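You operate a simulated robot arm through the tools that you are given. There is no shell and no other tool.

You are at the controls of a simulated two-armed robot. One attempt, no reset.

JOB
Put the blue tape in drawer 4, shut all drawers, lock the chest.

Only the result counts: the job must be done as asked and must still hold three seconds after the hand-in. Knocking over, shifting, dropping, spilling or breaking anything else fails it.

ROBOT AND FRAMES
Two 7-joint arms with two-finger grippers on one trunk that stands fixed in place. Base frame: the origin is at the foot of the trunk, x ahead of it, y to its left, z up. Units: mm, rad, N and s.
The left shoulder is at [60, 123, 1031], the right one opposite. With the tool pointing down near the work surface each hand reaches from about 100 to 700 mm from the base axis, measured 20 degrees to its own side. Payload 1.47 kg a hand.
The TCP of each hand is the grasp point between the finger pads, 16 mm short of the fingertips. In the tool frame z runs along the fingers and y along their closing line. The gripper opens to 87 mm; its body begins 55 mm behind the TCP.
Orientation is that of the tool frame in the base frame, as [roll, pitch, yaw] about the fixed x, y, z axes, in that order (R = Rz(yaw) Ry(pitch) Rx(roll)). With the fingers straight down and closing along the base's y, the tool's x points along the base's -x, its y along +y and its z along -z.

CONTROLS
- The arms move only by the tool step_arm. It takes "left_commands", "right_commands" or both (then of equal length, played together; a hand with none holds still); each is a list of rows, each a list of 3 entries, a list of its own where there are three numbers: the shift along the base's x, y, z in units of 50 mm (1.0 is 50 mm), then the turn, a rotation vector about the base's x, y, z in units of 6 degrees (1.0 is 6 degrees), then the opening in per cent of the stroke, from 0 (shut) to 100 (fully open). In form: [[[x, y, z], [wx, wy, wz], gripper], ...]. A call has 1 to 20 rows; each row shifts and turns the commanded pose from where the row before left it. A call with a number of a shift or a turn outside -1 to 1 is refused whole. Rows are played at 5 a second. More than 50 mm and 0.15 rad between two rows, or a gripper value outside its range, and nothing of the call is played. Where a pose cannot be reached the arm comes as near as it can. A force on the tool above 90 N (or 10 N above the force at the start of the call, whichever is more), or a blocked arm, ends the call early, and 0.2 s more pass. Each finger travels about 153 mm/s and halts on what it meets, pressing with about 28 N; the grip force reading is that of the motor and also rises with nothing between the fingers. The clock runs only during rows and for 0.2 s after the last one: add rows that do not move to give the fingers time. It gives the time, the measured TCP pose, the force on the tool (base axes), the opening and the grip force at its end, in the units of the frame above (readings bear some noise), with the torque about the TCP (base axes, N m) and any sound that the robot's microphone picked up.
- Cameras (640 x 400 px; columns grow to the right, rows downward): "scene" is now at [83.8, -45.6, 1599.9]; the picture's right is [-0.58, -0.82, 0.00], its down [-0.40, 0.28, -0.87] and it looks along [0.71, -0.50, -0.48] (base axes); focal length 214 px, centre (320, 200). "left" rides on the left gripper at [73, -12, -90] in its tool frame; the picture's right is [0.16, 0.99, 0.00], its down [-0.72, 0.12, -0.68] and it looks along [-0.67, 0.11, 0.73] (tool axes); focal length 247 px, centre (320, 200). "right" rides on the right gripper at [73, 12, -90] in its tool frame; the picture's right is [-0.16, 0.99, 0.00], its down [-0.72, -0.12, -0.68] and it looks along [-0.67, -0.11, 0.73] (tool axes); focal length 247 px, centre (320, 200). There is no depth. A picture from a camera that has moved, and an enlarged one, comes with that camera's place and axes in the base frame and with its lens. The place of the scene camera against the robot may be out by one fixed shift of up to 25 mm in any direction.
- snapshot(camera): a new picture of that camera. No time passes.
- move_column(by): moves the trunk up (or, below 0, down) by that many mm; the arms and the scene camera ride with it, the base frame stays. It gives what a move gives, with no picture.
- head_to(pan, tilt): turns the head with the scene camera to pan (to the left, within 2.094 rad either way) and tilt (down, from -0.506 to 1.204), counted from straight ahead of the robot. It gives what a move gives.
- zoom(camera, box): a new picture of the part [left, top, right, bottom] of that camera's present view, enlarged. No time passes.
- finish_job(): hands the job in; it is judged then, once.

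Places have to be worked out from the pictures, the camera data and where the tool is seen. Open the grippers and draw the arms clear of the work before you hand the job in, unless the task says otherwise.

The tools are called by a JSON object that holds its "name" and its "arguments". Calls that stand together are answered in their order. step_arm: Moves the arms, as the interface text tells. Its arguments: {"type":"object","properties":{"left_commands":{"type":"array","items":{"type":"array"}},"right_commands":{"type":"array","items":{"type":"array"}}},"required":[]} The other tools are called the same way: move_column (by) moves the trunk up or down; head_to (pan, tilt) turns the head that bears the scene camera; snapshot (camera) takes a picture; zoom (camera, box) takes an enlarged picture of a part of a camera's view; finish_job () hands the job in.

At the start:

```text
clock: 0.0
left_position: [391.7, -32.7, 1446.7]
left_ee_rot: [-3.141, 0.0, 3.141]
left_force: [0.6, 0.1, 0.3]
left_ft_torque: [0.01, 0.0, 0.0]
left_width: 87.1
left_grip_force: 0.1
right_position: [295.4, -359.1, 1534.7]
right_ee_rot: [-3.141, 0.0, -3.14]
right_force: [-0.3, 0.2, 1.1]
right_ft_torque: [0.03, -0.01, -0.03]
right_width: 87.2
right_grip_force: 0.0
trunk travel left (down, up): [-186.0, 44.0]
head pan, tilt (commanded): [-0.614, 0.506]
```

scene: 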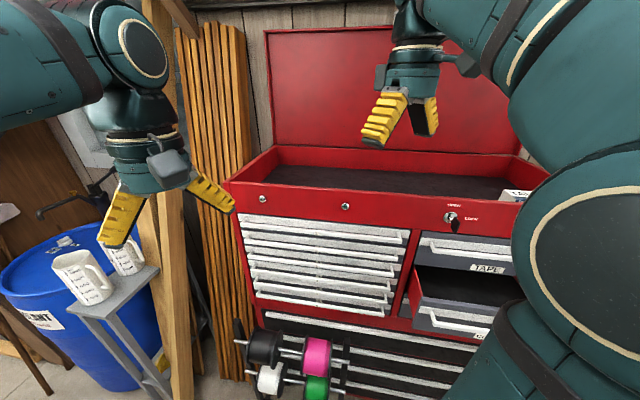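
right: 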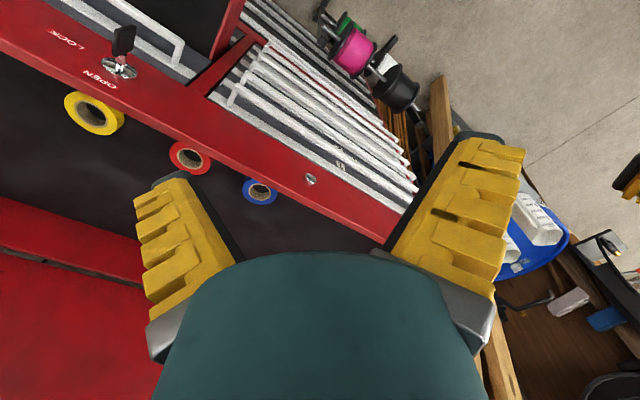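
left: 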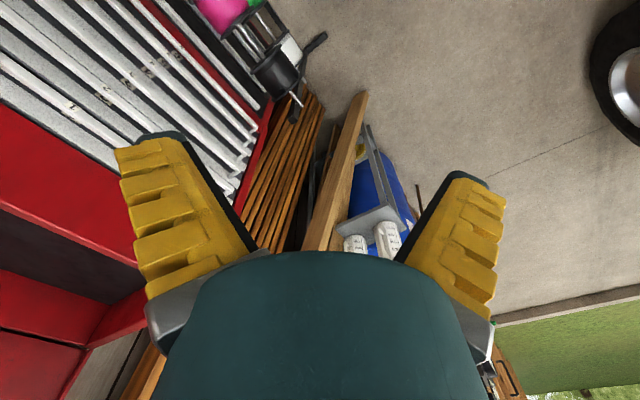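

The first pictures show a red tool chest with its lid open, tape rolls in its top tray, a key lock marked OPEN/LOCK, and one drawer in the right-hand stack pulled out. I'll look closer before I move anything.

{"name": "zoom", "arguments": {"camera": "scene", "box": [380, 180, 560, 350]}}

{"name": "zoom", "arguments": {"camera": "scene", "box": [220, 130, 540, 330]}}

{"name": "zoom", "arguments": {"camera": "right", "box": [0, 0, 420, 260]}}

```text
2.35 times, centred on (470, 265) of scene
camera zoom: at [83.8, -45.6, 1599.9], right [-0.58, -0.82, 0.0], down [-0.4, 0.28, -0.87], along [0.71, -0.5, -0.48], focal length 505 px, centre (-33, 47)
```

zoom: 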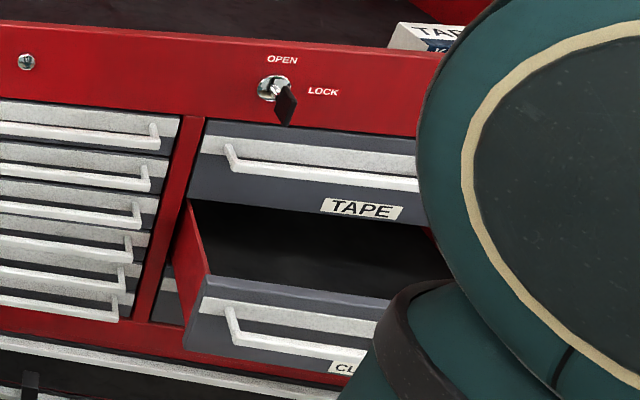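

```text
2.00 times, centred on (380, 230) of scene
camera zoom: at [83.8, -45.6, 1599.9], right [-0.58, -0.82, 0.0], down [-0.4, 0.28, -0.87], along [0.71, -0.5, -0.48], focal length 429 px, centre (200, 140)
```

zoom: 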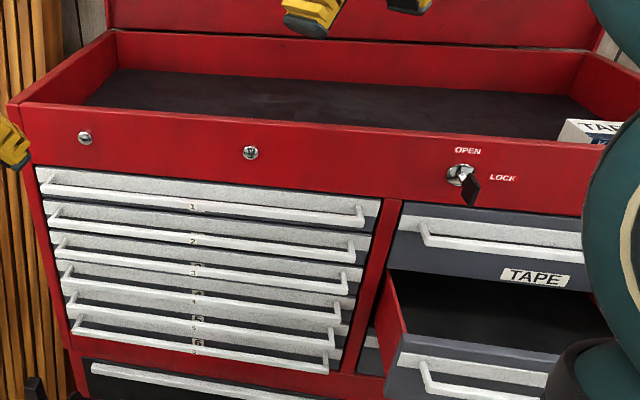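

```text
1.52 times, centred on (210, 130) of right
camera zoom: at [222.1, -348.1, 1624.1], right [0.16, 0.99, 0.0], down [0.72, -0.11, 0.68], along [0.67, -0.11, -0.73], focal length 376 px, centre (488, 307)
```

zoom: 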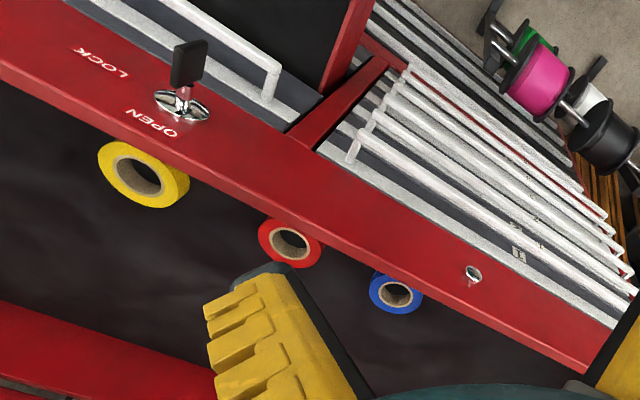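

The left stack of drawers carries small numbers, so I'll zoom in on those to find which one is 4.

{"name": "zoom", "arguments": {"camera": "scene", "box": [290, 220, 350, 320]}}

{"name": "zoom", "arguments": {"camera": "scene", "box": [290, 220, 350, 260]}}

{"name": "zoom", "arguments": {"camera": "scene", "box": [290, 260, 350, 300]}}

{"name": "zoom", "arguments": {"camera": "scene", "box": [440, 200, 490, 240]}}

```text
4.00 times, centred on (320, 270) of scene
camera zoom: at [83.8, -45.6, 1599.9], right [-0.58, -0.82, 0.0], down [-0.4, 0.28, -0.87], along [0.71, -0.5, -0.48], focal length 858 px, centre (320, -80)
```

zoom: 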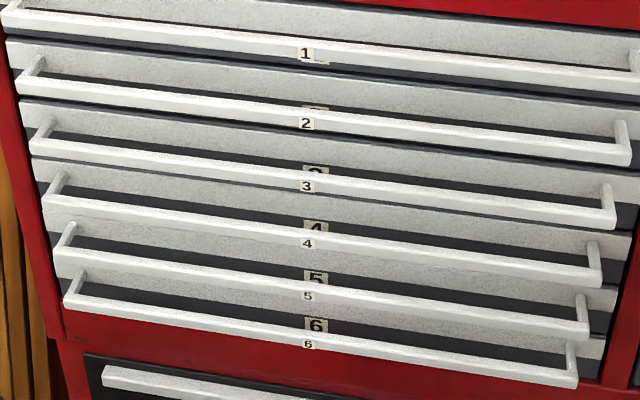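

```text
10.00 times, centred on (320, 240) of scene
camera zoom: at [83.8, -45.6, 1599.9], right [-0.58, -0.82, 0.0], down [-0.4, 0.28, -0.87], along [0.71, -0.5, -0.48], focal length 2145 px, centre (320, -200)
```

zoom: 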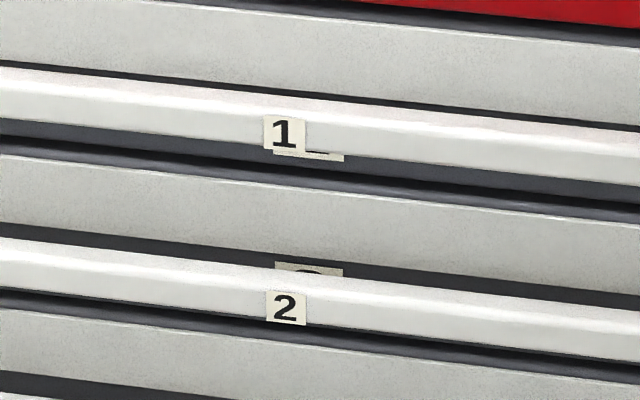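

```text
10.00 times, centred on (320, 280) of scene
camera zoom: at [83.8, -45.6, 1599.9], right [-0.58, -0.82, 0.0], down [-0.4, 0.28, -0.87], along [0.71, -0.5, -0.48], focal length 2145 px, centre (320, -600)
```

zoom: 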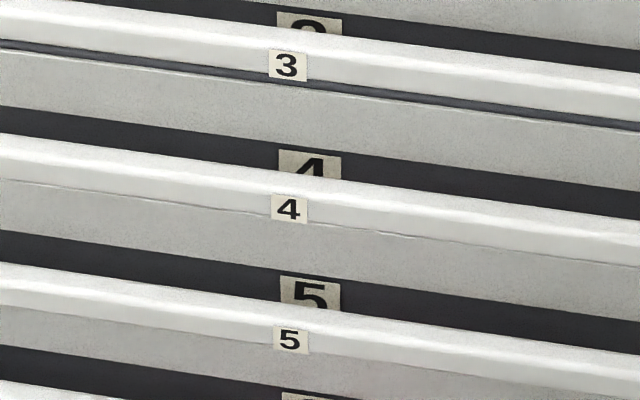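

```text
10.00 times, centred on (465, 220) of scene
camera zoom: at [83.8, -45.6, 1599.9], right [-0.58, -0.82, 0.0], down [-0.4, 0.28, -0.87], along [0.71, -0.5, -0.48], focal length 2145 px, centre (-1130, 0)
```

zoom: 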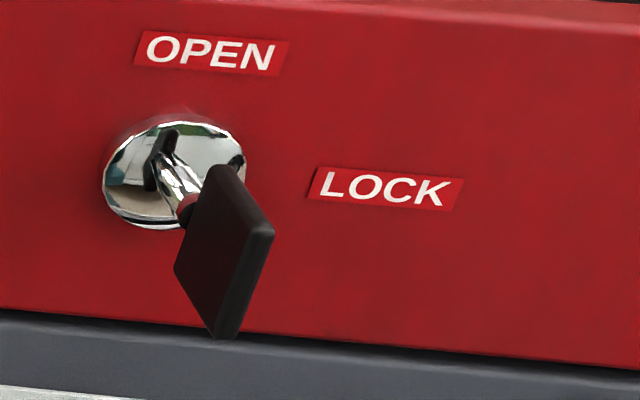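

The scene shows drawer 4 is the fourth one down in the left stack and is shut. The second drawer of the right stack is open, and the key stands at OPEN. By triangulation the lock sits near (270, -605, 1290), and the chest front faces the robot at an azimuth of about -45°. I'll yaw the right hand to square up with the chest and get a better look.

{"name": "step_arm", "arguments": {"right_commands": [[[0, 0, 0], [0, 0, -1], 100], [[0, 0, 0], [0, 0, -1], 100], [[0, 0, 0], [0, 0, -1], 100], [[0, 0, 0], [0, 0, -1], 100], [[0, 0, 0], [0, 0, -1], 100], [[0, 0, 0], [0, 0, -1], 100], [[0, 0, 0], [0, 0, -1], 100], [[0, 0, 0], [0, 0, -0.5], 100]]}}

{"name": "snapshot", "arguments": {"camera": "right"}}

{"name": "snapshot", "arguments": {"camera": "scene"}}

```text
clock: 1.8
left_position: [391.5, -32.6, 1447.0]
left_ee_rot: [3.141, 0.0, 3.141]
left_force: [0.3, 0.4, -1.1]
left_ft_torque: [-0.03, 0.01, -0.01]
left_width: 87.1
left_grip_force: 0.0
right_position: [295.2, -359.6, 1534.3]
right_ee_rot: [-3.141, -0.001, 2.357]
right_force: [0.1, 0.6, 0.0]
right_ft_torque: [0.02, 0.0, -0.01]
right_width: 86.9
right_grip_force: 0.1
trunk travel left (down, up): [-186.0, 44.0]
head pan, tilt (commanded): [-0.614, 0.506]
```

```text
taken
camera right: at [252.1, -300.0, 1624.1], right [0.81, 0.59, 0.0], down [0.43, -0.59, 0.68], along [0.4, -0.55, -0.73], focal length 247 px, centre (320, 200)
```

right: 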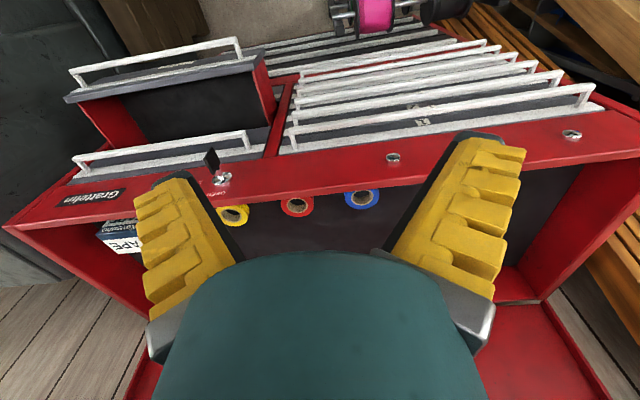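

```text
taken
camera scene: at [83.8, -45.6, 1599.9], right [-0.58, -0.82, 0.0], down [-0.4, 0.28, -0.87], along [0.71, -0.5, -0.48], focal length 214 px, centre (320, 200)
```

scene: 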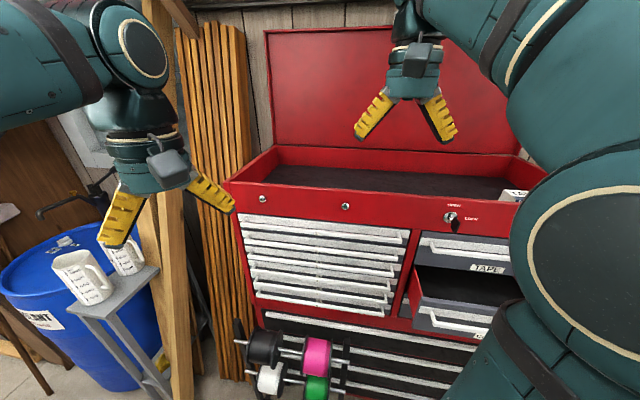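

The right wrist view now shows the top tray well. I'll zoom in on the tapes, the key and the open drawer.

{"name": "zoom", "arguments": {"camera": "right", "box": [180, 140, 420, 290]}}

{"name": "zoom", "arguments": {"camera": "right", "box": [40, 20, 340, 220]}}

{"name": "zoom", "arguments": {"camera": "right", "box": [260, 0, 640, 240]}}

```text
2.67 times, centred on (300, 215) of right
camera zoom: at [252.1, -300.0, 1624.1], right [0.81, 0.59, 0.0], down [0.43, -0.59, 0.68], along [0.4, -0.55, -0.73], focal length 659 px, centre (373, 160)
```

zoom: 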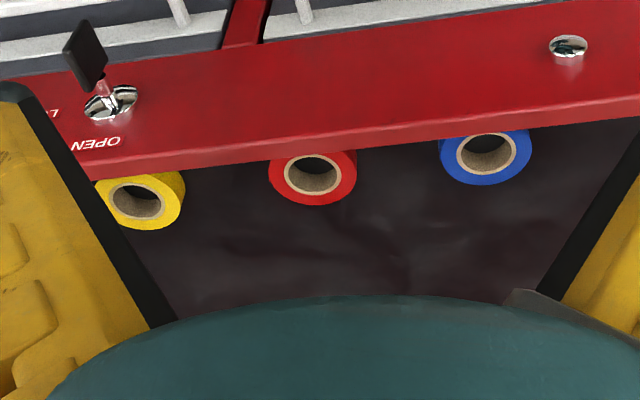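

```text
2.00 times, centred on (190, 120) of right
camera zoom: at [252.1, -300.0, 1624.1], right [0.81, 0.59, 0.0], down [0.43, -0.59, 0.68], along [0.4, -0.55, -0.73], focal length 494 px, centre (580, 360)
```

zoom: 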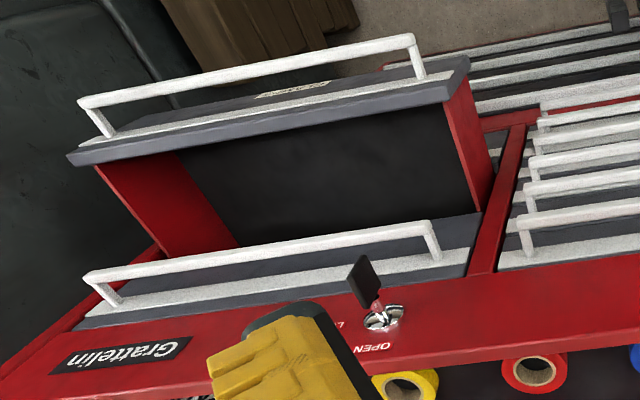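

```text
1.67 times, centred on (450, 120) of right
camera zoom: at [252.1, -300.0, 1624.1], right [0.81, 0.59, 0.0], down [0.43, -0.59, 0.68], along [0.4, -0.55, -0.73], focal length 412 px, centre (103, 333)
```

zoom: 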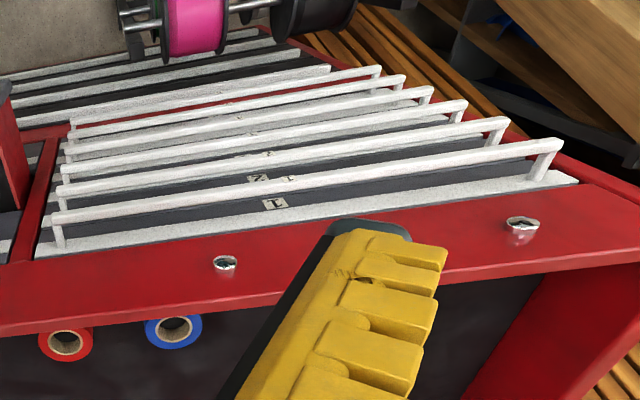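

I put the chest front's left-right direction at 45°, with its inward normal at -45°. In chest axes (D is depth along (0.707, -0.707), L is chest-left) the closed handle bars are at D≈577, the open drawer's bar at D≈458 and Z≈1109, and the lock near D≈625, L≈-241, Z≈1280. Next I'll lower the right hand and swing it towards pointing horizontally at the chest, to push the open drawer shut.

{"name": "step_arm", "arguments": {"right_commands": [[[-0.22, -0.16, -0.45], [-0.707, -0.707, 0], 0], [[-0.22, -0.16, -0.45], [-0.707, -0.707, 0], 0], [[-0.22, -0.16, -0.45], [-0.707, -0.707, 0], 0], [[-0.22, -0.16, -0.45], [-0.707, -0.707, 0], 0], [[-0.22, -0.16, -0.45], [-0.707, -0.707, 0], 0], [[-0.22, -0.16, -0.45], [-0.707, -0.707, 0], 0], [[-0.22, -0.16, -0.45], [-0.707, -0.707, 0], 0]]}}

{"name": "snapshot", "arguments": {"camera": "scene"}}

{"name": "snapshot", "arguments": {"camera": "right"}}

```text
clock: 3.4
left_position: [391.1, -33.0, 1446.4]
left_ee_rot: [-3.141, -0.001, -3.141]
left_force: [0.2, -0.2, 0.4]
left_ft_torque: [0.03, -0.03, 0.01]
left_width: 87.0
left_grip_force: 0.1
right_position: [216.8, -416.2, 1377.4]
right_ee_rot: [-3.14, 0.734, 2.357]
right_force: [0.0, 0.3, 0.0]
right_ft_torque: [-0.01, 0.0, 0.01]
right_width: 0.0
right_grip_force: 27.9
trunk travel left (down, up): [-186.0, 44.0]
head pan, tilt (commanded): [-0.614, 0.506]
```

```text
taken
camera scene: at [83.3, -45.4, 1599.9], right [-0.58, -0.82, 0.0], down [-0.4, 0.28, -0.87], along [0.71, -0.5, -0.48], focal length 214 px, centre (320, 200)
```

scene: 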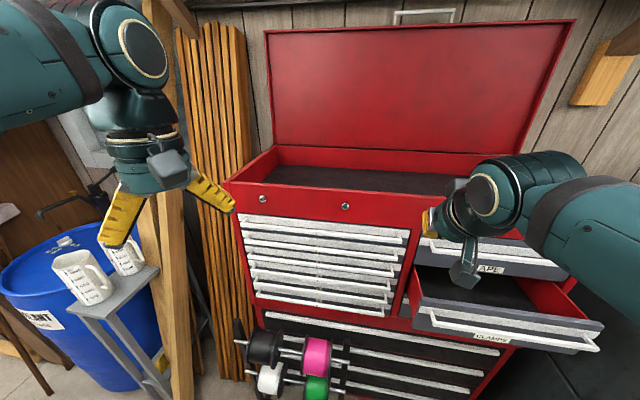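

```text
taken
camera right: at [145.0, -327.4, 1394.7], right [0.78, 0.62, 0.11], down [-0.02, -0.14, 0.99], along [0.62, -0.78, -0.09], focal length 247 px, centre (320, 200)
```

right: 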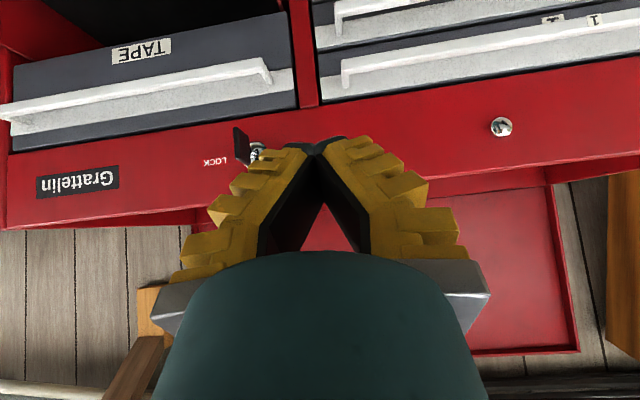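

The scene is now clear: the open drawer is labelled CLAMPS, and the arm is tilting as intended. I'll zoom in on the open drawer and the lower drawers.

{"name": "zoom", "arguments": {"camera": "scene", "box": [380, 230, 620, 380]}}

{"name": "zoom", "arguments": {"camera": "scene", "box": [230, 200, 550, 400]}}

```text
2.67 times, centred on (500, 305) of scene
camera zoom: at [83.3, -45.4, 1599.9], right [-0.58, -0.82, 0.0], down [-0.4, 0.28, -0.87], along [0.71, -0.5, -0.48], focal length 572 px, centre (-160, -80)
```

zoom: 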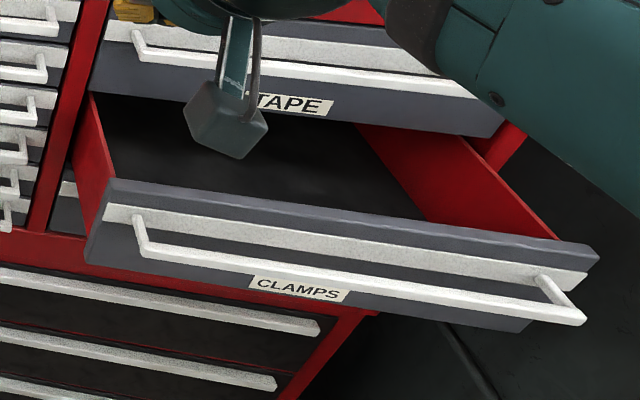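

```text
2.00 times, centred on (390, 300) of scene
camera zoom: at [83.3, -45.4, 1599.9], right [-0.58, -0.82, 0.0], down [-0.4, 0.28, -0.87], along [0.71, -0.5, -0.48], focal length 429 px, centre (180, 0)
```

zoom: 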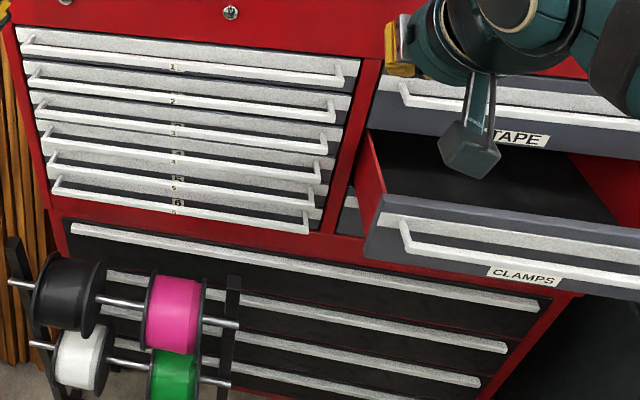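

The CLAMPS drawer is empty and all the other drawers look shut. I'll finish turning the hand to horizontal while lowering it to just in front of the CLAMPS bar.

{"name": "step_arm", "arguments": {"right_commands": [[[-0.348, -0.215, -0.6], [-0.707, -0.707, 0], 0], [[-0.348, -0.215, -0.6], [-0.707, -0.707, 0], 0], [[-0.348, -0.215, -0.6], [-0.707, -0.707, 0], 0], [[-0.348, -0.215, -0.6], [-0.707, -0.707, 0], 0], [[-0.348, -0.215, -0.6], [-0.707, -0.707, 0], 0], [[-0.348, -0.215, -0.6], [-0.707, -0.707, 0], 0], [[-0.348, -0.215, -0.6], [-0.707, -0.707, 0], 0], [[-0.348, -0.215, -0.6], [-0.707, -0.707, 0], 0]]}}

{"name": "snapshot", "arguments": {"camera": "scene"}}

{"name": "snapshot", "arguments": {"camera": "right"}}

```text
clock: 5.2
left_position: [390.6, -34.3, 1447.3]
left_ee_rot: [-3.141, 0.0, 3.141]
left_force: [0.2, -0.4, -0.8]
left_ft_torque: [-0.01, 0.02, 0.03]
left_width: 86.9
left_grip_force: 0.0
right_position: [63.4, -567.7, 1193.8]
right_ee_rot: [-1.594, 1.568, -2.38]
right_force: [0.6, -0.6, -0.5]
right_ft_torque: [0.0, -0.03, 0.0]
right_width: 0.0
right_grip_force: 28.1
right hand out of reach, approached as far as the arm can: row 3, 4, 5, 6
trunk travel left (down, up): [-186.0, 44.0]
head pan, tilt (commanded): [-0.614, 0.506]
```

```text
taken
camera scene: at [82.8, -46.4, 1599.9], right [-0.58, -0.82, 0.0], down [-0.4, 0.28, -0.87], along [0.72, -0.5, -0.48], focal length 214 px, centre (320, 200)
```

scene: 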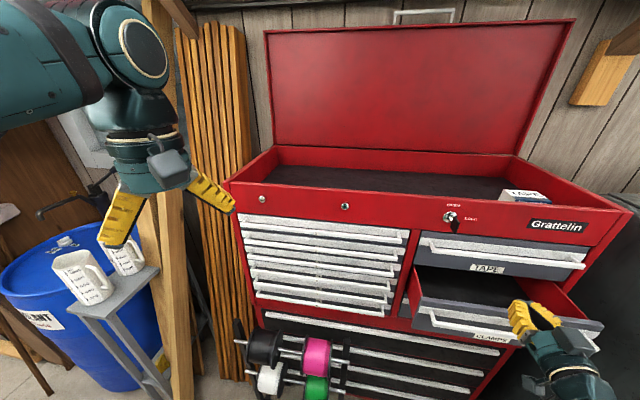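

```text
taken
camera right: at [8.6, -496.3, 1120.6], right [0.7, 0.7, 0.16], down [-0.56, 0.4, 0.72], along [0.44, -0.59, 0.67], focal length 247 px, centre (320, 200)
```

right: 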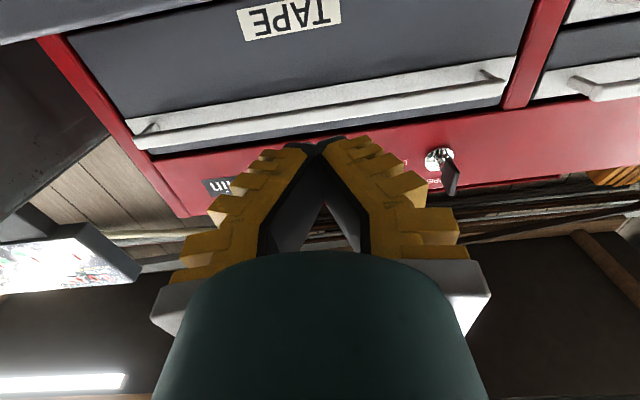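

The hand is now horizontal, but some of the middle rows were out of reach. I'll hold still for a moment and see where it settles.

{"name": "step_arm", "arguments": {"right_commands": [[[0, 0, 0], [0, 0, 0], 0], [[0, 0, 0], [0, 0, 0], 0], [[0, 0, 0], [0, 0, 0], 0]]}}

{"name": "snapshot", "arguments": {"camera": "scene"}}

{"name": "snapshot", "arguments": {"camera": "right"}}

```text
clock: 6.0
left_position: [391.7, -33.2, 1446.7]
left_ee_rot: [-3.14, 0.0, 3.141]
left_force: [0.2, -0.3, 0.5]
left_ft_torque: [-0.04, -0.02, 0.01]
left_width: 86.6
left_grip_force: 0.0
right_position: [63.4, -566.4, 1193.6]
right_ee_rot: [-2.474, 1.568, 3.023]
right_force: [-0.1, -0.4, 0.5]
right_ft_torque: [0.03, 0.01, 0.02]
right_width: 0.0
right_grip_force: 27.8
trunk travel left (down, up): [-186.0, 44.0]
head pan, tilt (commanded): [-0.614, 0.506]
```

```text
taken
camera scene: at [83.5, -45.8, 1599.9], right [-0.58, -0.82, 0.0], down [-0.4, 0.28, -0.87], along [0.71, -0.5, -0.48], focal length 214 px, centre (320, 200)
```

scene: 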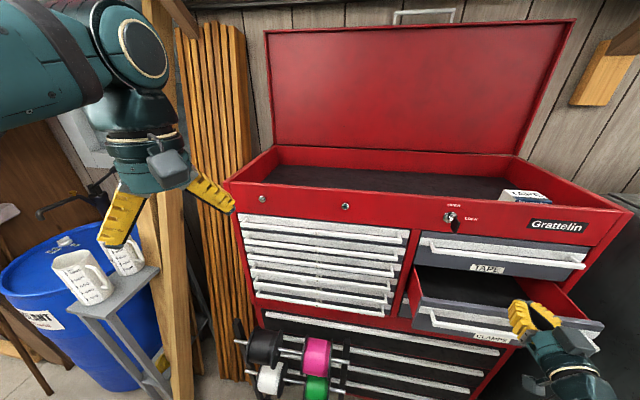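

```text
taken
camera right: at [8.9, -495.7, 1121.3], right [0.7, 0.7, 0.16], down [-0.56, 0.4, 0.72], along [0.44, -0.59, 0.67], focal length 247 px, centre (320, 200)
```

right: 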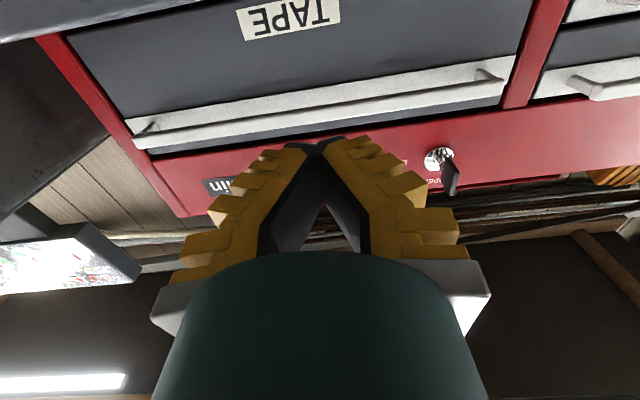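

The hand has settled pointing along the chest normal at D≈446, L≈-356, Z≈1194. I'll back off slightly and lower it to the height of the CLAMPS bar.

{"name": "step_arm", "arguments": {"right_commands": [[[-0.4, 0.4, 0], [0, 0, 0], 0], [[0, 0, -0.45], [0, 0, 0], 0], [[0, 0, -0.45], [0, 0, 0], 0], [[0, 0, -0.45], [0, 0, 0], 0], [[0, 0, -0.4], [0, 0, 0], 0]]}}

{"name": "snapshot", "arguments": {"camera": "scene"}}

{"name": "snapshot", "arguments": {"camera": "right"}}

```text
clock: 7.2
left_position: [391.5, -33.8, 1447.1]
left_ee_rot: [-3.141, -0.002, -3.14]
left_force: [0.6, 0.2, 0.6]
left_ft_torque: [-0.01, 0.01, 0.03]
left_width: 87.1
left_grip_force: 0.1
right_position: [43.3, -544.7, 1106.6]
right_ee_rot: [-2.07, 1.569, -2.856]
right_force: [-0.4, -0.3, -0.1]
right_ft_torque: [-0.01, 0.02, -0.02]
right_width: 0.1
right_grip_force: 28.3
trunk travel left (down, up): [-186.0, 44.0]
head pan, tilt (commanded): [-0.614, 0.506]
```

```text
taken
camera scene: at [83.6, -45.3, 1599.9], right [-0.58, -0.82, 0.0], down [-0.4, 0.28, -0.87], along [0.71, -0.5, -0.48], focal length 214 px, centre (320, 200)
```

scene: 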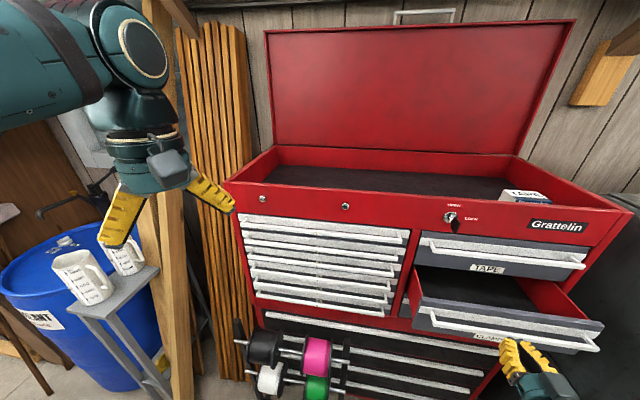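

```text
taken
camera right: at [-11.4, -473.4, 1033.7], right [0.7, 0.7, 0.16], down [-0.56, 0.4, 0.72], along [0.44, -0.59, 0.67], focal length 247 px, centre (320, 200)
```

right: 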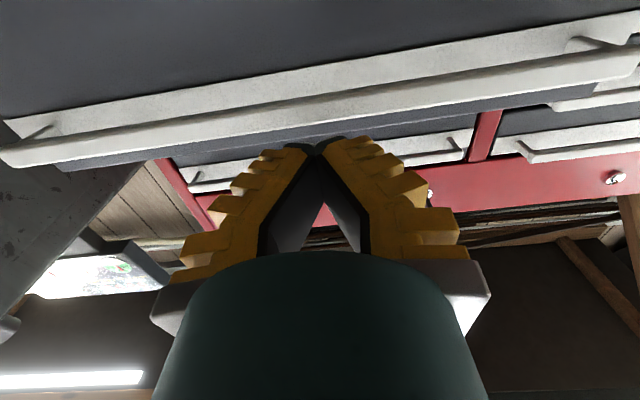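

From this wrist view and the scene, the CLAMPS bar is at about D=458, Z=1086. I'll drop 20 mm and push it in gently along the chest normal.

{"name": "step_arm", "arguments": {"right_commands": [[[0, 0, -0.4], [0, 0, 0], 0], [[0.2, -0.2, 0], [0, 0, 0], 0], [[0.2, -0.2, 0], [0, 0, 0], 0], [[0.2, -0.2, 0], [0, 0, 0], 0], [[0.2, -0.2, 0], [0, 0, 0], 0]]}}

{"name": "snapshot", "arguments": {"camera": "scene"}}

{"name": "snapshot", "arguments": {"camera": "right"}}

```text
clock: 8.4
left_position: [391.9, -33.3, 1445.9]
left_ee_rot: [-3.141, 0.002, -3.141]
left_force: [0.4, -0.4, 0.0]
left_ft_torque: [0.01, 0.01, 0.01]
left_width: 87.1
left_grip_force: 0.1
right_position: [83.7, -585.6, 1085.2]
right_ee_rot: [-2.419, 1.567, 3.078]
right_force: [0.4, -0.2, -0.4]
right_ft_torque: [0.01, -0.02, 0.0]
right_width: 0.0
right_grip_force: 28.1
trunk travel left (down, up): [-186.0, 44.0]
head pan, tilt (commanded): [-0.614, 0.506]
```

```text
taken
camera scene: at [84.0, -46.0, 1599.8], right [-0.58, -0.82, 0.0], down [-0.4, 0.28, -0.87], along [0.71, -0.5, -0.48], focal length 214 px, centre (320, 200)
```

scene: 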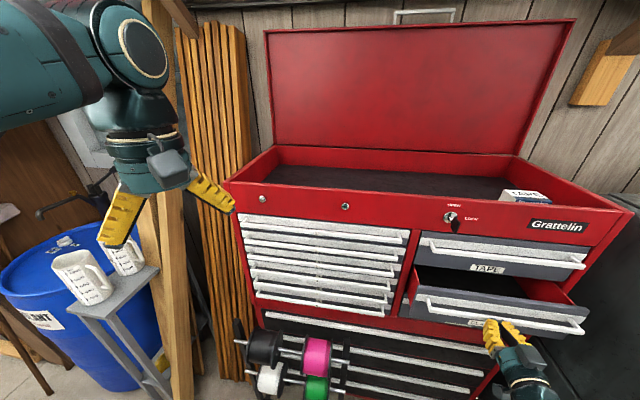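

```text
taken
camera right: at [29.0, -514.0, 1013.1], right [0.7, 0.7, 0.16], down [-0.56, 0.4, 0.73], along [0.44, -0.59, 0.67], focal length 247 px, centre (320, 200)
```

right: 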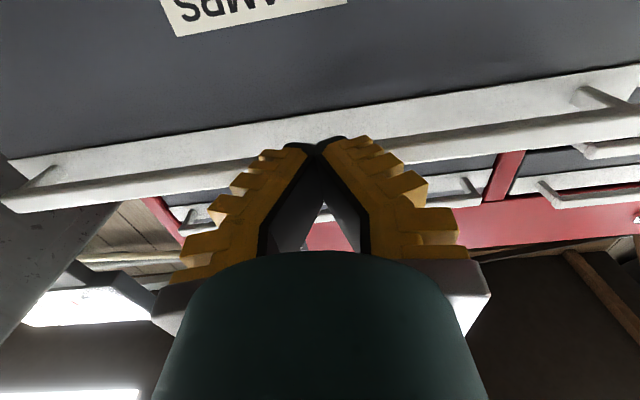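

The drawer is sliding in freely ahead of the fingers. I'll keep pushing.

{"name": "step_arm", "arguments": {"right_commands": [[[0.2, -0.2, 0], [0, 0, 0], 0], [[0.2, -0.2, 0], [0, 0, 0], 0], [[0.2, -0.2, 0], [0, 0, 0], 0], [[0.2, -0.2, 0], [0, 0, 0], 0], [[0.12, -0.12, 0], [0, 0, 0], 0]]}}

{"name": "snapshot", "arguments": {"camera": "scene"}}

{"name": "snapshot", "arguments": {"camera": "right"}}

```text
clock: 9.6
left_position: [392.4, -33.2, 1447.3]
left_ee_rot: [3.141, 0.0, -3.141]
left_force: [-0.6, -0.1, 0.8]
left_ft_torque: [0.0, 0.0, 0.01]
left_width: 86.7
left_grip_force: 0.1
right_position: [129.6, -631.1, 1086.9]
right_ee_rot: [-2.526, 1.57, 2.971]
right_force: [-0.4, -0.1, 0.5]
right_ft_torque: [0.0, 0.01, 0.01]
right_width: 0.0
right_grip_force: 28.4
trunk travel left (down, up): [-186.0, 44.0]
head pan, tilt (commanded): [-0.614, 0.506]
```

```text
taken
camera scene: at [83.9, -45.7, 1599.9], right [-0.58, -0.82, 0.0], down [-0.4, 0.28, -0.87], along [0.71, -0.5, -0.48], focal length 214 px, centre (320, 200)
```

scene: 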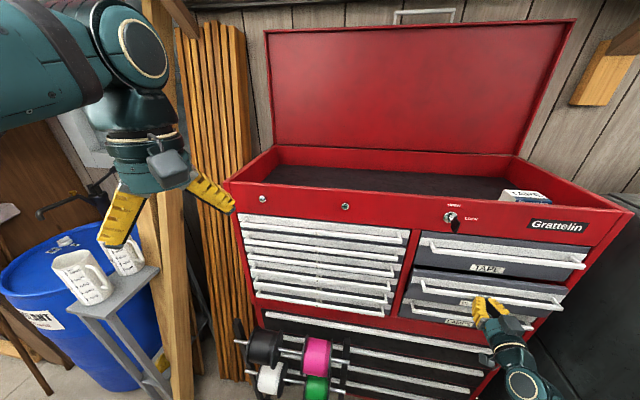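

```text
taken
camera right: at [74.6, -559.8, 1013.3], right [0.7, 0.7, 0.16], down [-0.56, 0.4, 0.73], along [0.44, -0.59, 0.67], focal length 247 px, centre (320, 200)
```

right: 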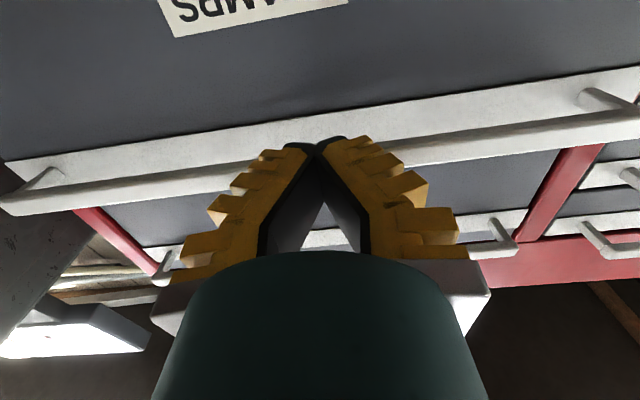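

The drawer is nearly shut with the TCP at D≈538. I'll finish with small steps and watch the force.

{"name": "step_arm", "arguments": {"right_commands": [[[0.1, -0.1, 0], [0, 0, 0], 0], [[0.1, -0.1, 0], [0, 0, 0], 0], [[0.1, -0.1, 0], [0, 0, 0], 0]]}}

{"name": "zoom", "arguments": {"camera": "scene", "box": [380, 220, 620, 370]}}

{"name": "snapshot", "arguments": {"camera": "right"}}

```text
clock: 10.4
left_position: [391.2, -34.1, 1446.7]
left_ee_rot: [-3.141, 0.001, 3.141]
left_force: [0.8, -0.3, 1.0]
left_ft_torque: [-0.01, -0.01, -0.01]
left_width: 87.1
left_grip_force: 0.1
right_position: [145.4, -647.3, 1086.9]
right_ee_rot: [-2.249, 1.568, -3.035]
right_force: [0.2, 0.3, -0.4]
right_ft_torque: [-0.02, 0.01, 0.0]
right_width: 0.0
right_grip_force: 28.2
trunk travel left (down, up): [-186.0, 44.0]
head pan, tilt (commanded): [-0.614, 0.506]
```

```text
2.67 times, centred on (500, 295) of scene
camera zoom: at [84.0, -45.9, 1599.9], right [-0.58, -0.82, 0.0], down [-0.4, 0.28, -0.87], along [0.71, -0.5, -0.48], focal length 572 px, centre (-160, -53)
```

zoom: 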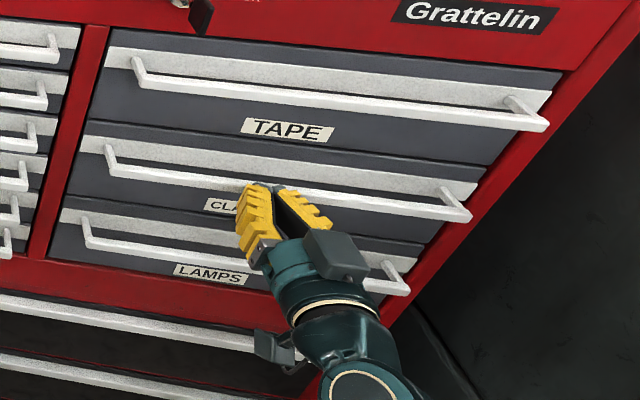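

```text
taken
camera right: at [89.9, -575.6, 1014.2], right [0.7, 0.7, 0.16], down [-0.56, 0.4, 0.72], along [0.44, -0.59, 0.67], focal length 247 px, centre (320, 200)
```

right: 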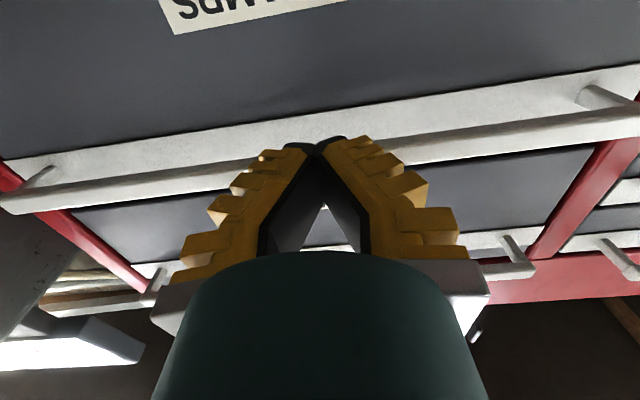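

It looks almost flush but I feel no contact force yet. I'll push further in 4 mm steps until it stops.

{"name": "step_arm", "arguments": {"right_commands": [[[0.06, -0.06, 0], [0, 0, 0], 0], [[0.06, -0.06, 0], [0, 0, 0], 0], [[0.06, -0.06, 0], [0, 0, 0], 0]]}}

{"name": "zoom", "arguments": {"camera": "scene", "box": [380, 220, 620, 370]}}

```text
clock: 11.2
left_position: [384.9, -27.2, 1448.9]
left_ee_rot: [-3.136, 0.004, 3.141]
left_force: [0.1, -0.5, 0.0]
left_ft_torque: [0.0, -0.02, 0.0]
left_width: 87.2
left_grip_force: 0.1
right_position: [147.1, -649.0, 1087.3]
right_ee_rot: [2.528, 1.565, 1.743]
right_force: [-54.4, 67.2, -16.8]
right_ft_torque: [0.2, 0.18, 0.15]
right_width: 6.4
right_grip_force: 28.4
trunk travel left (down, up): [-186.0, 44.0]
head pan, tilt (commanded): [-0.614, 0.506]
```

```text
2.67 times, centred on (500, 295) of scene
camera zoom: at [75.8, -37.3, 1600.4], right [-0.58, -0.82, 0.0], down [-0.39, 0.27, -0.88], along [0.72, -0.51, -0.48], focal length 572 px, centre (-160, -53)
```

zoom: 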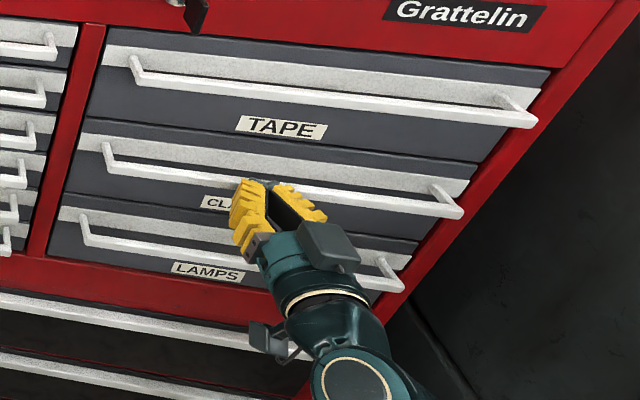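

The stop was firm, with about 86 N at D≈563, so the CLAMPS drawer is shut and bar fronts sit at D≈579. I'll back the hand off straight out and check that it stays shut.

{"name": "step_arm", "arguments": {"right_commands": [[[-0.2, 0.2, 0], [0, 0, 0], 0], [[-0.6, 0.6, 0], [0, 0, 0], 0], [[-0.6, 0.6, 0], [0, 0, 0], 0]]}}

{"name": "snapshot", "arguments": {"camera": "scene"}}

{"name": "snapshot", "arguments": {"camera": "right"}}

```text
clock: 12.0
left_position: [392.5, -32.4, 1446.3]
left_ee_rot: [-3.14, 0.001, -3.14]
left_force: [0.3, -0.4, 0.0]
left_ft_torque: [-0.03, 0.02, -0.02]
left_width: 87.1
left_grip_force: 0.0
right_position: [85.3, -585.4, 1087.2]
right_ee_rot: [-1.473, 1.569, -2.257]
right_force: [0.3, 0.9, 0.5]
right_ft_torque: [0.01, -0.01, 0.0]
right_width: 0.0
right_grip_force: 28.0
trunk travel left (down, up): [-186.0, 44.0]
head pan, tilt (commanded): [-0.614, 0.506]
```

```text
taken
camera scene: at [84.5, -45.6, 1599.9], right [-0.58, -0.82, 0.0], down [-0.4, 0.28, -0.87], along [0.71, -0.5, -0.48], focal length 214 px, centre (320, 200)
```

scene: 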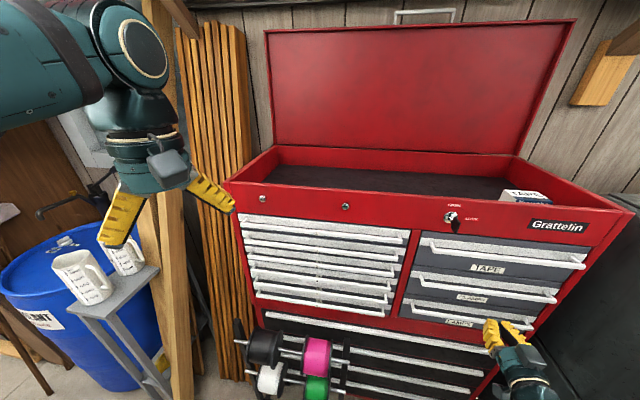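

```text
taken
camera right: at [30.0, -513.8, 1013.9], right [0.7, 0.7, 0.16], down [-0.56, 0.4, 0.72], along [0.44, -0.59, 0.67], focal length 247 px, centre (320, 200)
```

right: 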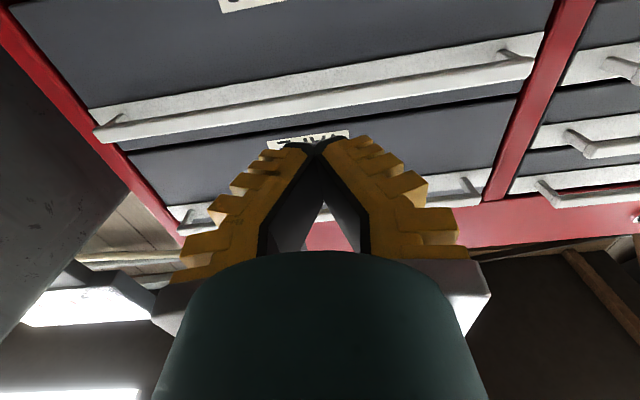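

The CLAMPS drawer is shut, and so are all the others. I'll move the right hand across to the left stack, rolling it 90° about its pointing axis so the fingers close vertically on bar 4.

{"name": "step_arm", "arguments": {"right_commands": [[[0.4, 0.4, -0.04], [0.707, -0.707, 0], 0], [[0.4, 0.4, -0.04], [0.707, -0.707, 0], 0], [[0.4, 0.4, -0.04], [0.707, -0.707, 0], 0], [[0.4, 0.4, -0.04], [0.707, -0.707, 0], 0], [[0.4, 0.4, -0.04], [0.707, -0.707, 0], 0], [[0.4, 0.4, -0.04], [0.707, -0.707, 0], 0], [[0.4, 0.4, -0.04], [0.707, -0.707, 0], 0], [[0.4, 0.4, -0.04], [0.707, -0.707, 0], 0]]}}

{"name": "snapshot", "arguments": {"camera": "scene"}}

{"name": "snapshot", "arguments": {"camera": "right"}}

```text
clock: 13.8
left_position: [391.9, -34.0, 1447.5]
left_ee_rot: [3.141, 0.0, -3.141]
left_force: [0.3, -0.8, 0.4]
left_ft_torque: [0.0, 0.0, 0.02]
left_width: 87.0
left_grip_force: 0.1
right_position: [230.2, -521.5, 1009.7]
right_ee_rot: [1.573, 0.733, 0.787]
right_force: [0.6, 0.4, -0.6]
right_ft_torque: [0.01, 0.03, -0.02]
right_width: 0.0
right_grip_force: 27.8
right hand out of reach, approached as far as the arm can: row 2, 3, 4, 5, 6, 7, 8
trunk travel left (down, up): [-186.0, 44.0]
head pan, tilt (commanded): [-0.614, 0.506]
```

```text
taken
camera scene: at [84.4, -46.0, 1599.8], right [-0.58, -0.82, 0.0], down [-0.4, 0.28, -0.87], along [0.71, -0.5, -0.49], focal length 214 px, centre (320, 200)
```

scene: 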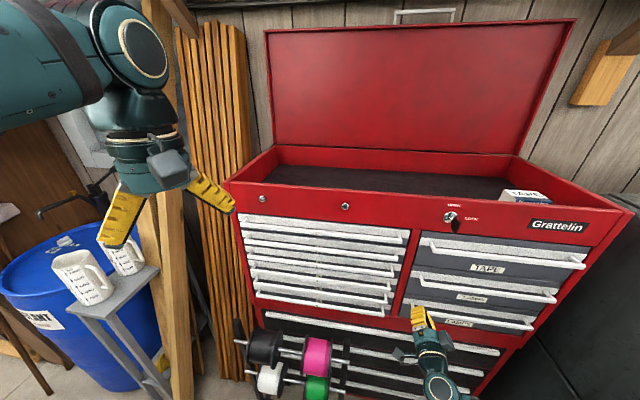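

```text
taken
camera right: at [211.5, -415.8, 970.1], right [0.38, 0.38, 0.84], down [-0.92, 0.04, 0.4], along [0.12, -0.92, 0.37], focal length 247 px, centre (320, 200)
```

right: 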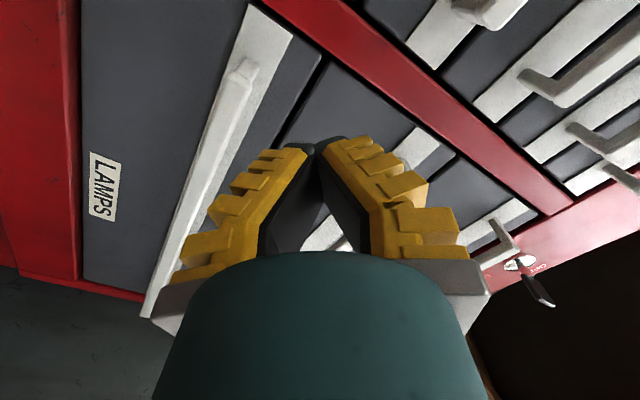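

The right arm cannot fold tightly enough to point horizontally here, because its wrist ends up too close to its shoulder. The left shoulder lies square behind drawer 4, so I'll use the left arm for that drawer. The right arm will handle the tape and the key, so I'm first backing the right hand away from the chest.

{"name": "step_arm", "arguments": {"right_commands": [[[-0.5, 0, 0.1], [0, 0, 0], 0], [[-0.5, 0, 0.1], [0, 0, 0], 0]]}}

{"name": "snapshot", "arguments": {"camera": "scene"}}

```text
clock: 14.4
left_position: [391.3, -33.1, 1447.0]
left_ee_rot: [3.14, -0.001, -3.139]
left_force: [-0.2, -0.8, -0.4]
left_ft_torque: [-0.03, -0.06, 0.0]
left_width: 86.9
left_grip_force: 0.1
right_position: [179.6, -527.0, 1015.6]
right_ee_rot: [1.57, 0.734, 0.787]
right_force: [-0.6, 0.5, -0.9]
right_ft_torque: [0.02, 0.02, -0.05]
right_width: 0.1
right_grip_force: 28.1
right hand out of reach, approached as far as the arm can: row 1
trunk travel left (down, up): [-186.0, 44.0]
head pan, tilt (commanded): [-0.614, 0.506]
```

```text
taken
camera scene: at [83.4, -45.0, 1600.0], right [-0.58, -0.82, 0.0], down [-0.4, 0.28, -0.88], along [0.71, -0.5, -0.48], focal length 214 px, centre (320, 200)
```

scene: 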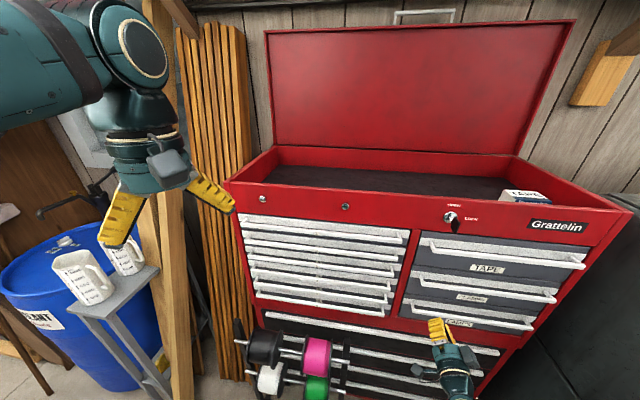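

The hand is clear of the bars now. I'll return the right hand to the spot it reached well earlier (D≈450, L≈-356, Z≈1194), undoing the roll on the way.

{"name": "step_arm", "arguments": {"right_commands": [[[-0.283, -0.107, 0.447], [-0.707, 0.707, 0], 0], [[-0.283, -0.107, 0.447], [-0.707, 0.707, 0], 0], [[-0.283, -0.107, 0.447], [-0.707, 0.707, 0], 0], [[-0.283, -0.107, 0.447], [-0.707, 0.707, 0], 0], [[-0.283, -0.107, 0.447], [-0.707, 0.707, 0], 0], [[-0.283, -0.107, 0.447], [-0.707, 0.707, 0], 0], [[-0.283, -0.107, 0.447], [-0.707, 0.707, 0], 0], [[-0.283, -0.107, 0.447], [-0.707, 0.707, 0], 0]]}}

{"name": "snapshot", "arguments": {"camera": "scene"}}

{"name": "snapshot", "arguments": {"camera": "left"}}

```text
clock: 16.2
left_position: [391.8, -34.5, 1447.0]
left_ee_rot: [-3.141, 0.003, 3.141]
left_force: [-1.0, -0.5, -0.9]
left_ft_torque: [-0.03, -0.01, 0.01]
left_width: 87.1
left_grip_force: 0.0
right_position: [66.5, -584.1, 1187.2]
right_ee_rot: [-1.927, 1.568, -2.714]
right_force: [-0.5, -0.7, 0.8]
right_ft_torque: [-0.01, -0.01, 0.01]
right_width: 0.0
right_grip_force: 27.9
right hand out of reach, approached as far as the arm can: row 1, 2
trunk travel left (down, up): [-186.0, 44.0]
head pan, tilt (commanded): [-0.614, 0.506]
```

```text
taken
camera scene: at [83.6, -45.3, 1599.9], right [-0.58, -0.82, 0.0], down [-0.4, 0.28, -0.87], along [0.71, -0.5, -0.48], focal length 214 px, centre (320, 200)
```

scene: 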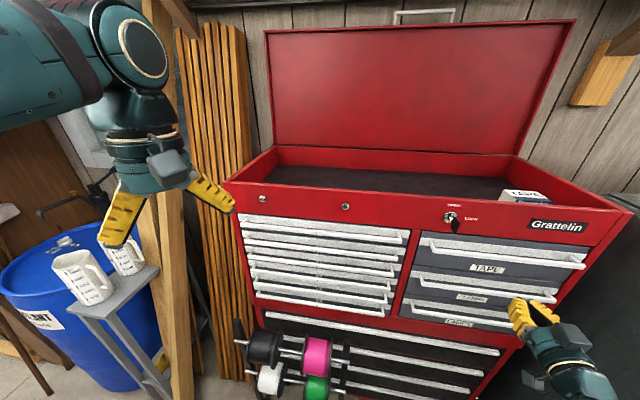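

```text
taken
camera left: at [318.4, -45.8, 1535.9], right [-0.16, 0.99, 0.0], down [0.72, 0.12, 0.68], along [0.67, 0.11, -0.73], focal length 247 px, centre (320, 200)
```

left: 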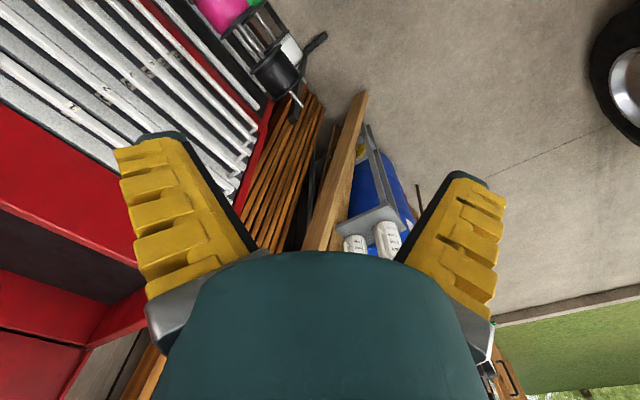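

The right arm is parked clear, and the post, stool and cups are well away from where the left arm will work. I'll bring the left hand in front of the left drawer stack, yawed square to the chest and still pointing down.

{"name": "step_arm", "arguments": {"left_commands": [[[-0.167, -0.515, -0.2], [0, 0, -1], 50], [[-0.167, -0.515, -0.2], [0, 0, -1], 50], [[-0.167, -0.515, -0.2], [0, 0, -1], 50], [[-0.167, -0.515, -0.2], [0, 0, -1], 50], [[-0.167, -0.515, -0.2], [0, 0, -1], 50], [[-0.167, -0.515, -0.2], [0, 0, -1], 50], [[-0.167, -0.515, -0.2], [0, 0, -1], 50], [[-0.167, -0.515, -0.2], [0, 0, -0.5], 50]]}}

{"name": "snapshot", "arguments": {"camera": "scene"}}

{"name": "snapshot", "arguments": {"camera": "left"}}

```text
clock: 18.0
left_position: [326.0, -239.9, 1366.6]
left_ee_rot: [-3.141, 0.001, 2.356]
left_force: [1.1, -0.6, -0.4]
left_ft_torque: [-0.06, -0.02, -0.01]
left_width: 49.1
left_grip_force: 3.5
right_position: [66.2, -584.8, 1184.9]
right_ee_rot: [-2.745, 1.569, 2.752]
right_force: [-0.5, -0.2, 0.2]
right_ft_torque: [0.01, 0.02, -0.03]
right_width: 0.1
right_grip_force: 27.8
trunk travel left (down, up): [-186.0, 44.0]
head pan, tilt (commanded): [-0.614, 0.506]
```

```text
taken
camera scene: at [83.8, -46.6, 1599.8], right [-0.58, -0.82, 0.0], down [-0.4, 0.28, -0.87], along [0.71, -0.5, -0.49], focal length 214 px, centre (320, 200)
```

scene: 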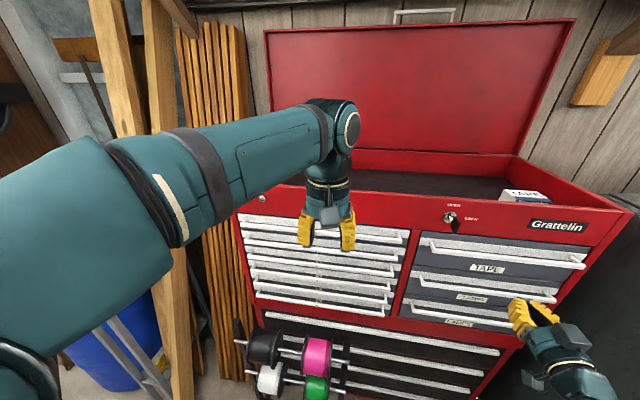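

```text
taken
camera left: at [266.1, -196.8, 1456.2], right [0.59, 0.81, 0.0], down [0.59, -0.43, 0.68], along [0.55, -0.4, -0.73], focal length 247 px, centre (320, 200)
```

left: 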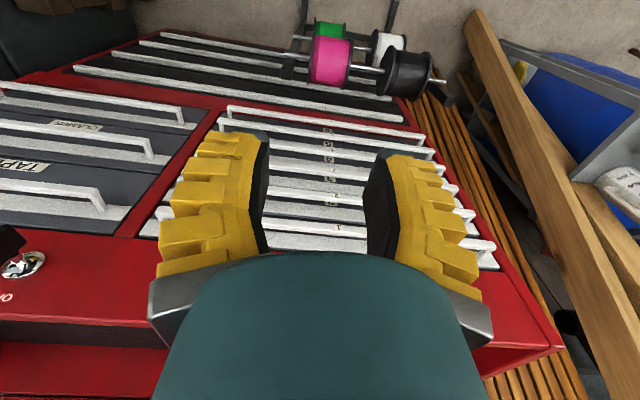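

The left hand is now square to the chest in front of the drawers, at D≈400, L≈61, Z≈1367. I'll pitch it towards horizontal in stages while lowering it.

{"name": "step_arm", "arguments": {"left_commands": [[[0.0226, -0.119, -0.31], [-0.707, -0.707, 0], 50], [[0.0226, -0.119, -0.31], [-0.707, -0.707, 0], 50], [[0.0226, -0.119, -0.31], [-0.707, -0.707, 0], 50], [[0.0226, -0.119, -0.31], [-0.707, -0.707, 0], 50], [[0.0226, -0.119, -0.31], [-0.707, -0.707, 0], 50], [[0.0226, -0.119, -0.31], [-0.707, -0.707, 0], 50]]}}

{"name": "snapshot", "arguments": {"camera": "scene"}}

{"name": "snapshot", "arguments": {"camera": "left"}}

```text
clock: 19.4
left_position: [332.2, -275.9, 1274.9]
left_ee_rot: [-3.14, 0.63, 2.356]
left_force: [-0.1, -0.5, -0.4]
left_ft_torque: [0.0, 0.0, 0.02]
left_width: 49.2
left_grip_force: 3.8
right_position: [65.6, -583.8, 1186.1]
right_ee_rot: [-2.426, 1.57, 3.073]
right_force: [-0.2, -0.2, 0.0]
right_ft_torque: [-0.01, 0.0, -0.01]
right_width: 0.0
right_grip_force: 28.1
trunk travel left (down, up): [-186.0, 44.0]
head pan, tilt (commanded): [-0.614, 0.506]
```

```text
taken
camera scene: at [83.6, -45.7, 1599.9], right [-0.58, -0.82, 0.0], down [-0.4, 0.28, -0.87], along [0.71, -0.5, -0.48], focal length 214 px, centre (320, 200)
```

scene: 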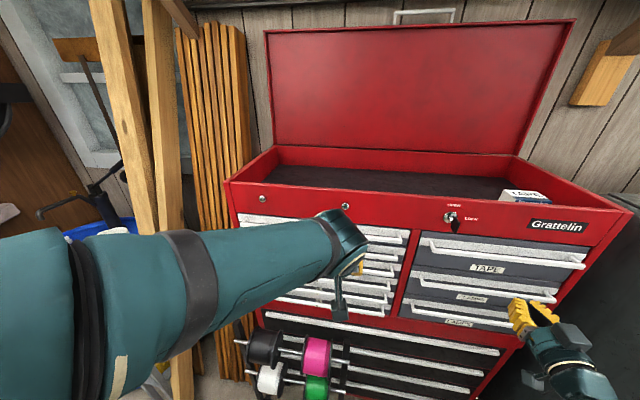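

```text
taken
camera left: at [245.6, -205.4, 1303.4], right [0.61, 0.79, -0.09], down [0.21, -0.05, 0.98], along [0.76, -0.61, -0.2], focal length 247 px, centre (320, 200)
```

left: 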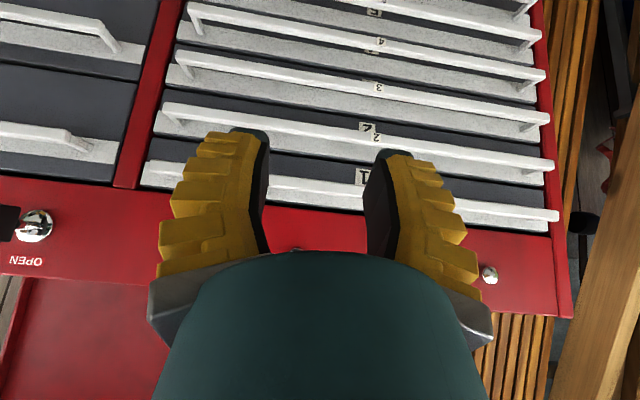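

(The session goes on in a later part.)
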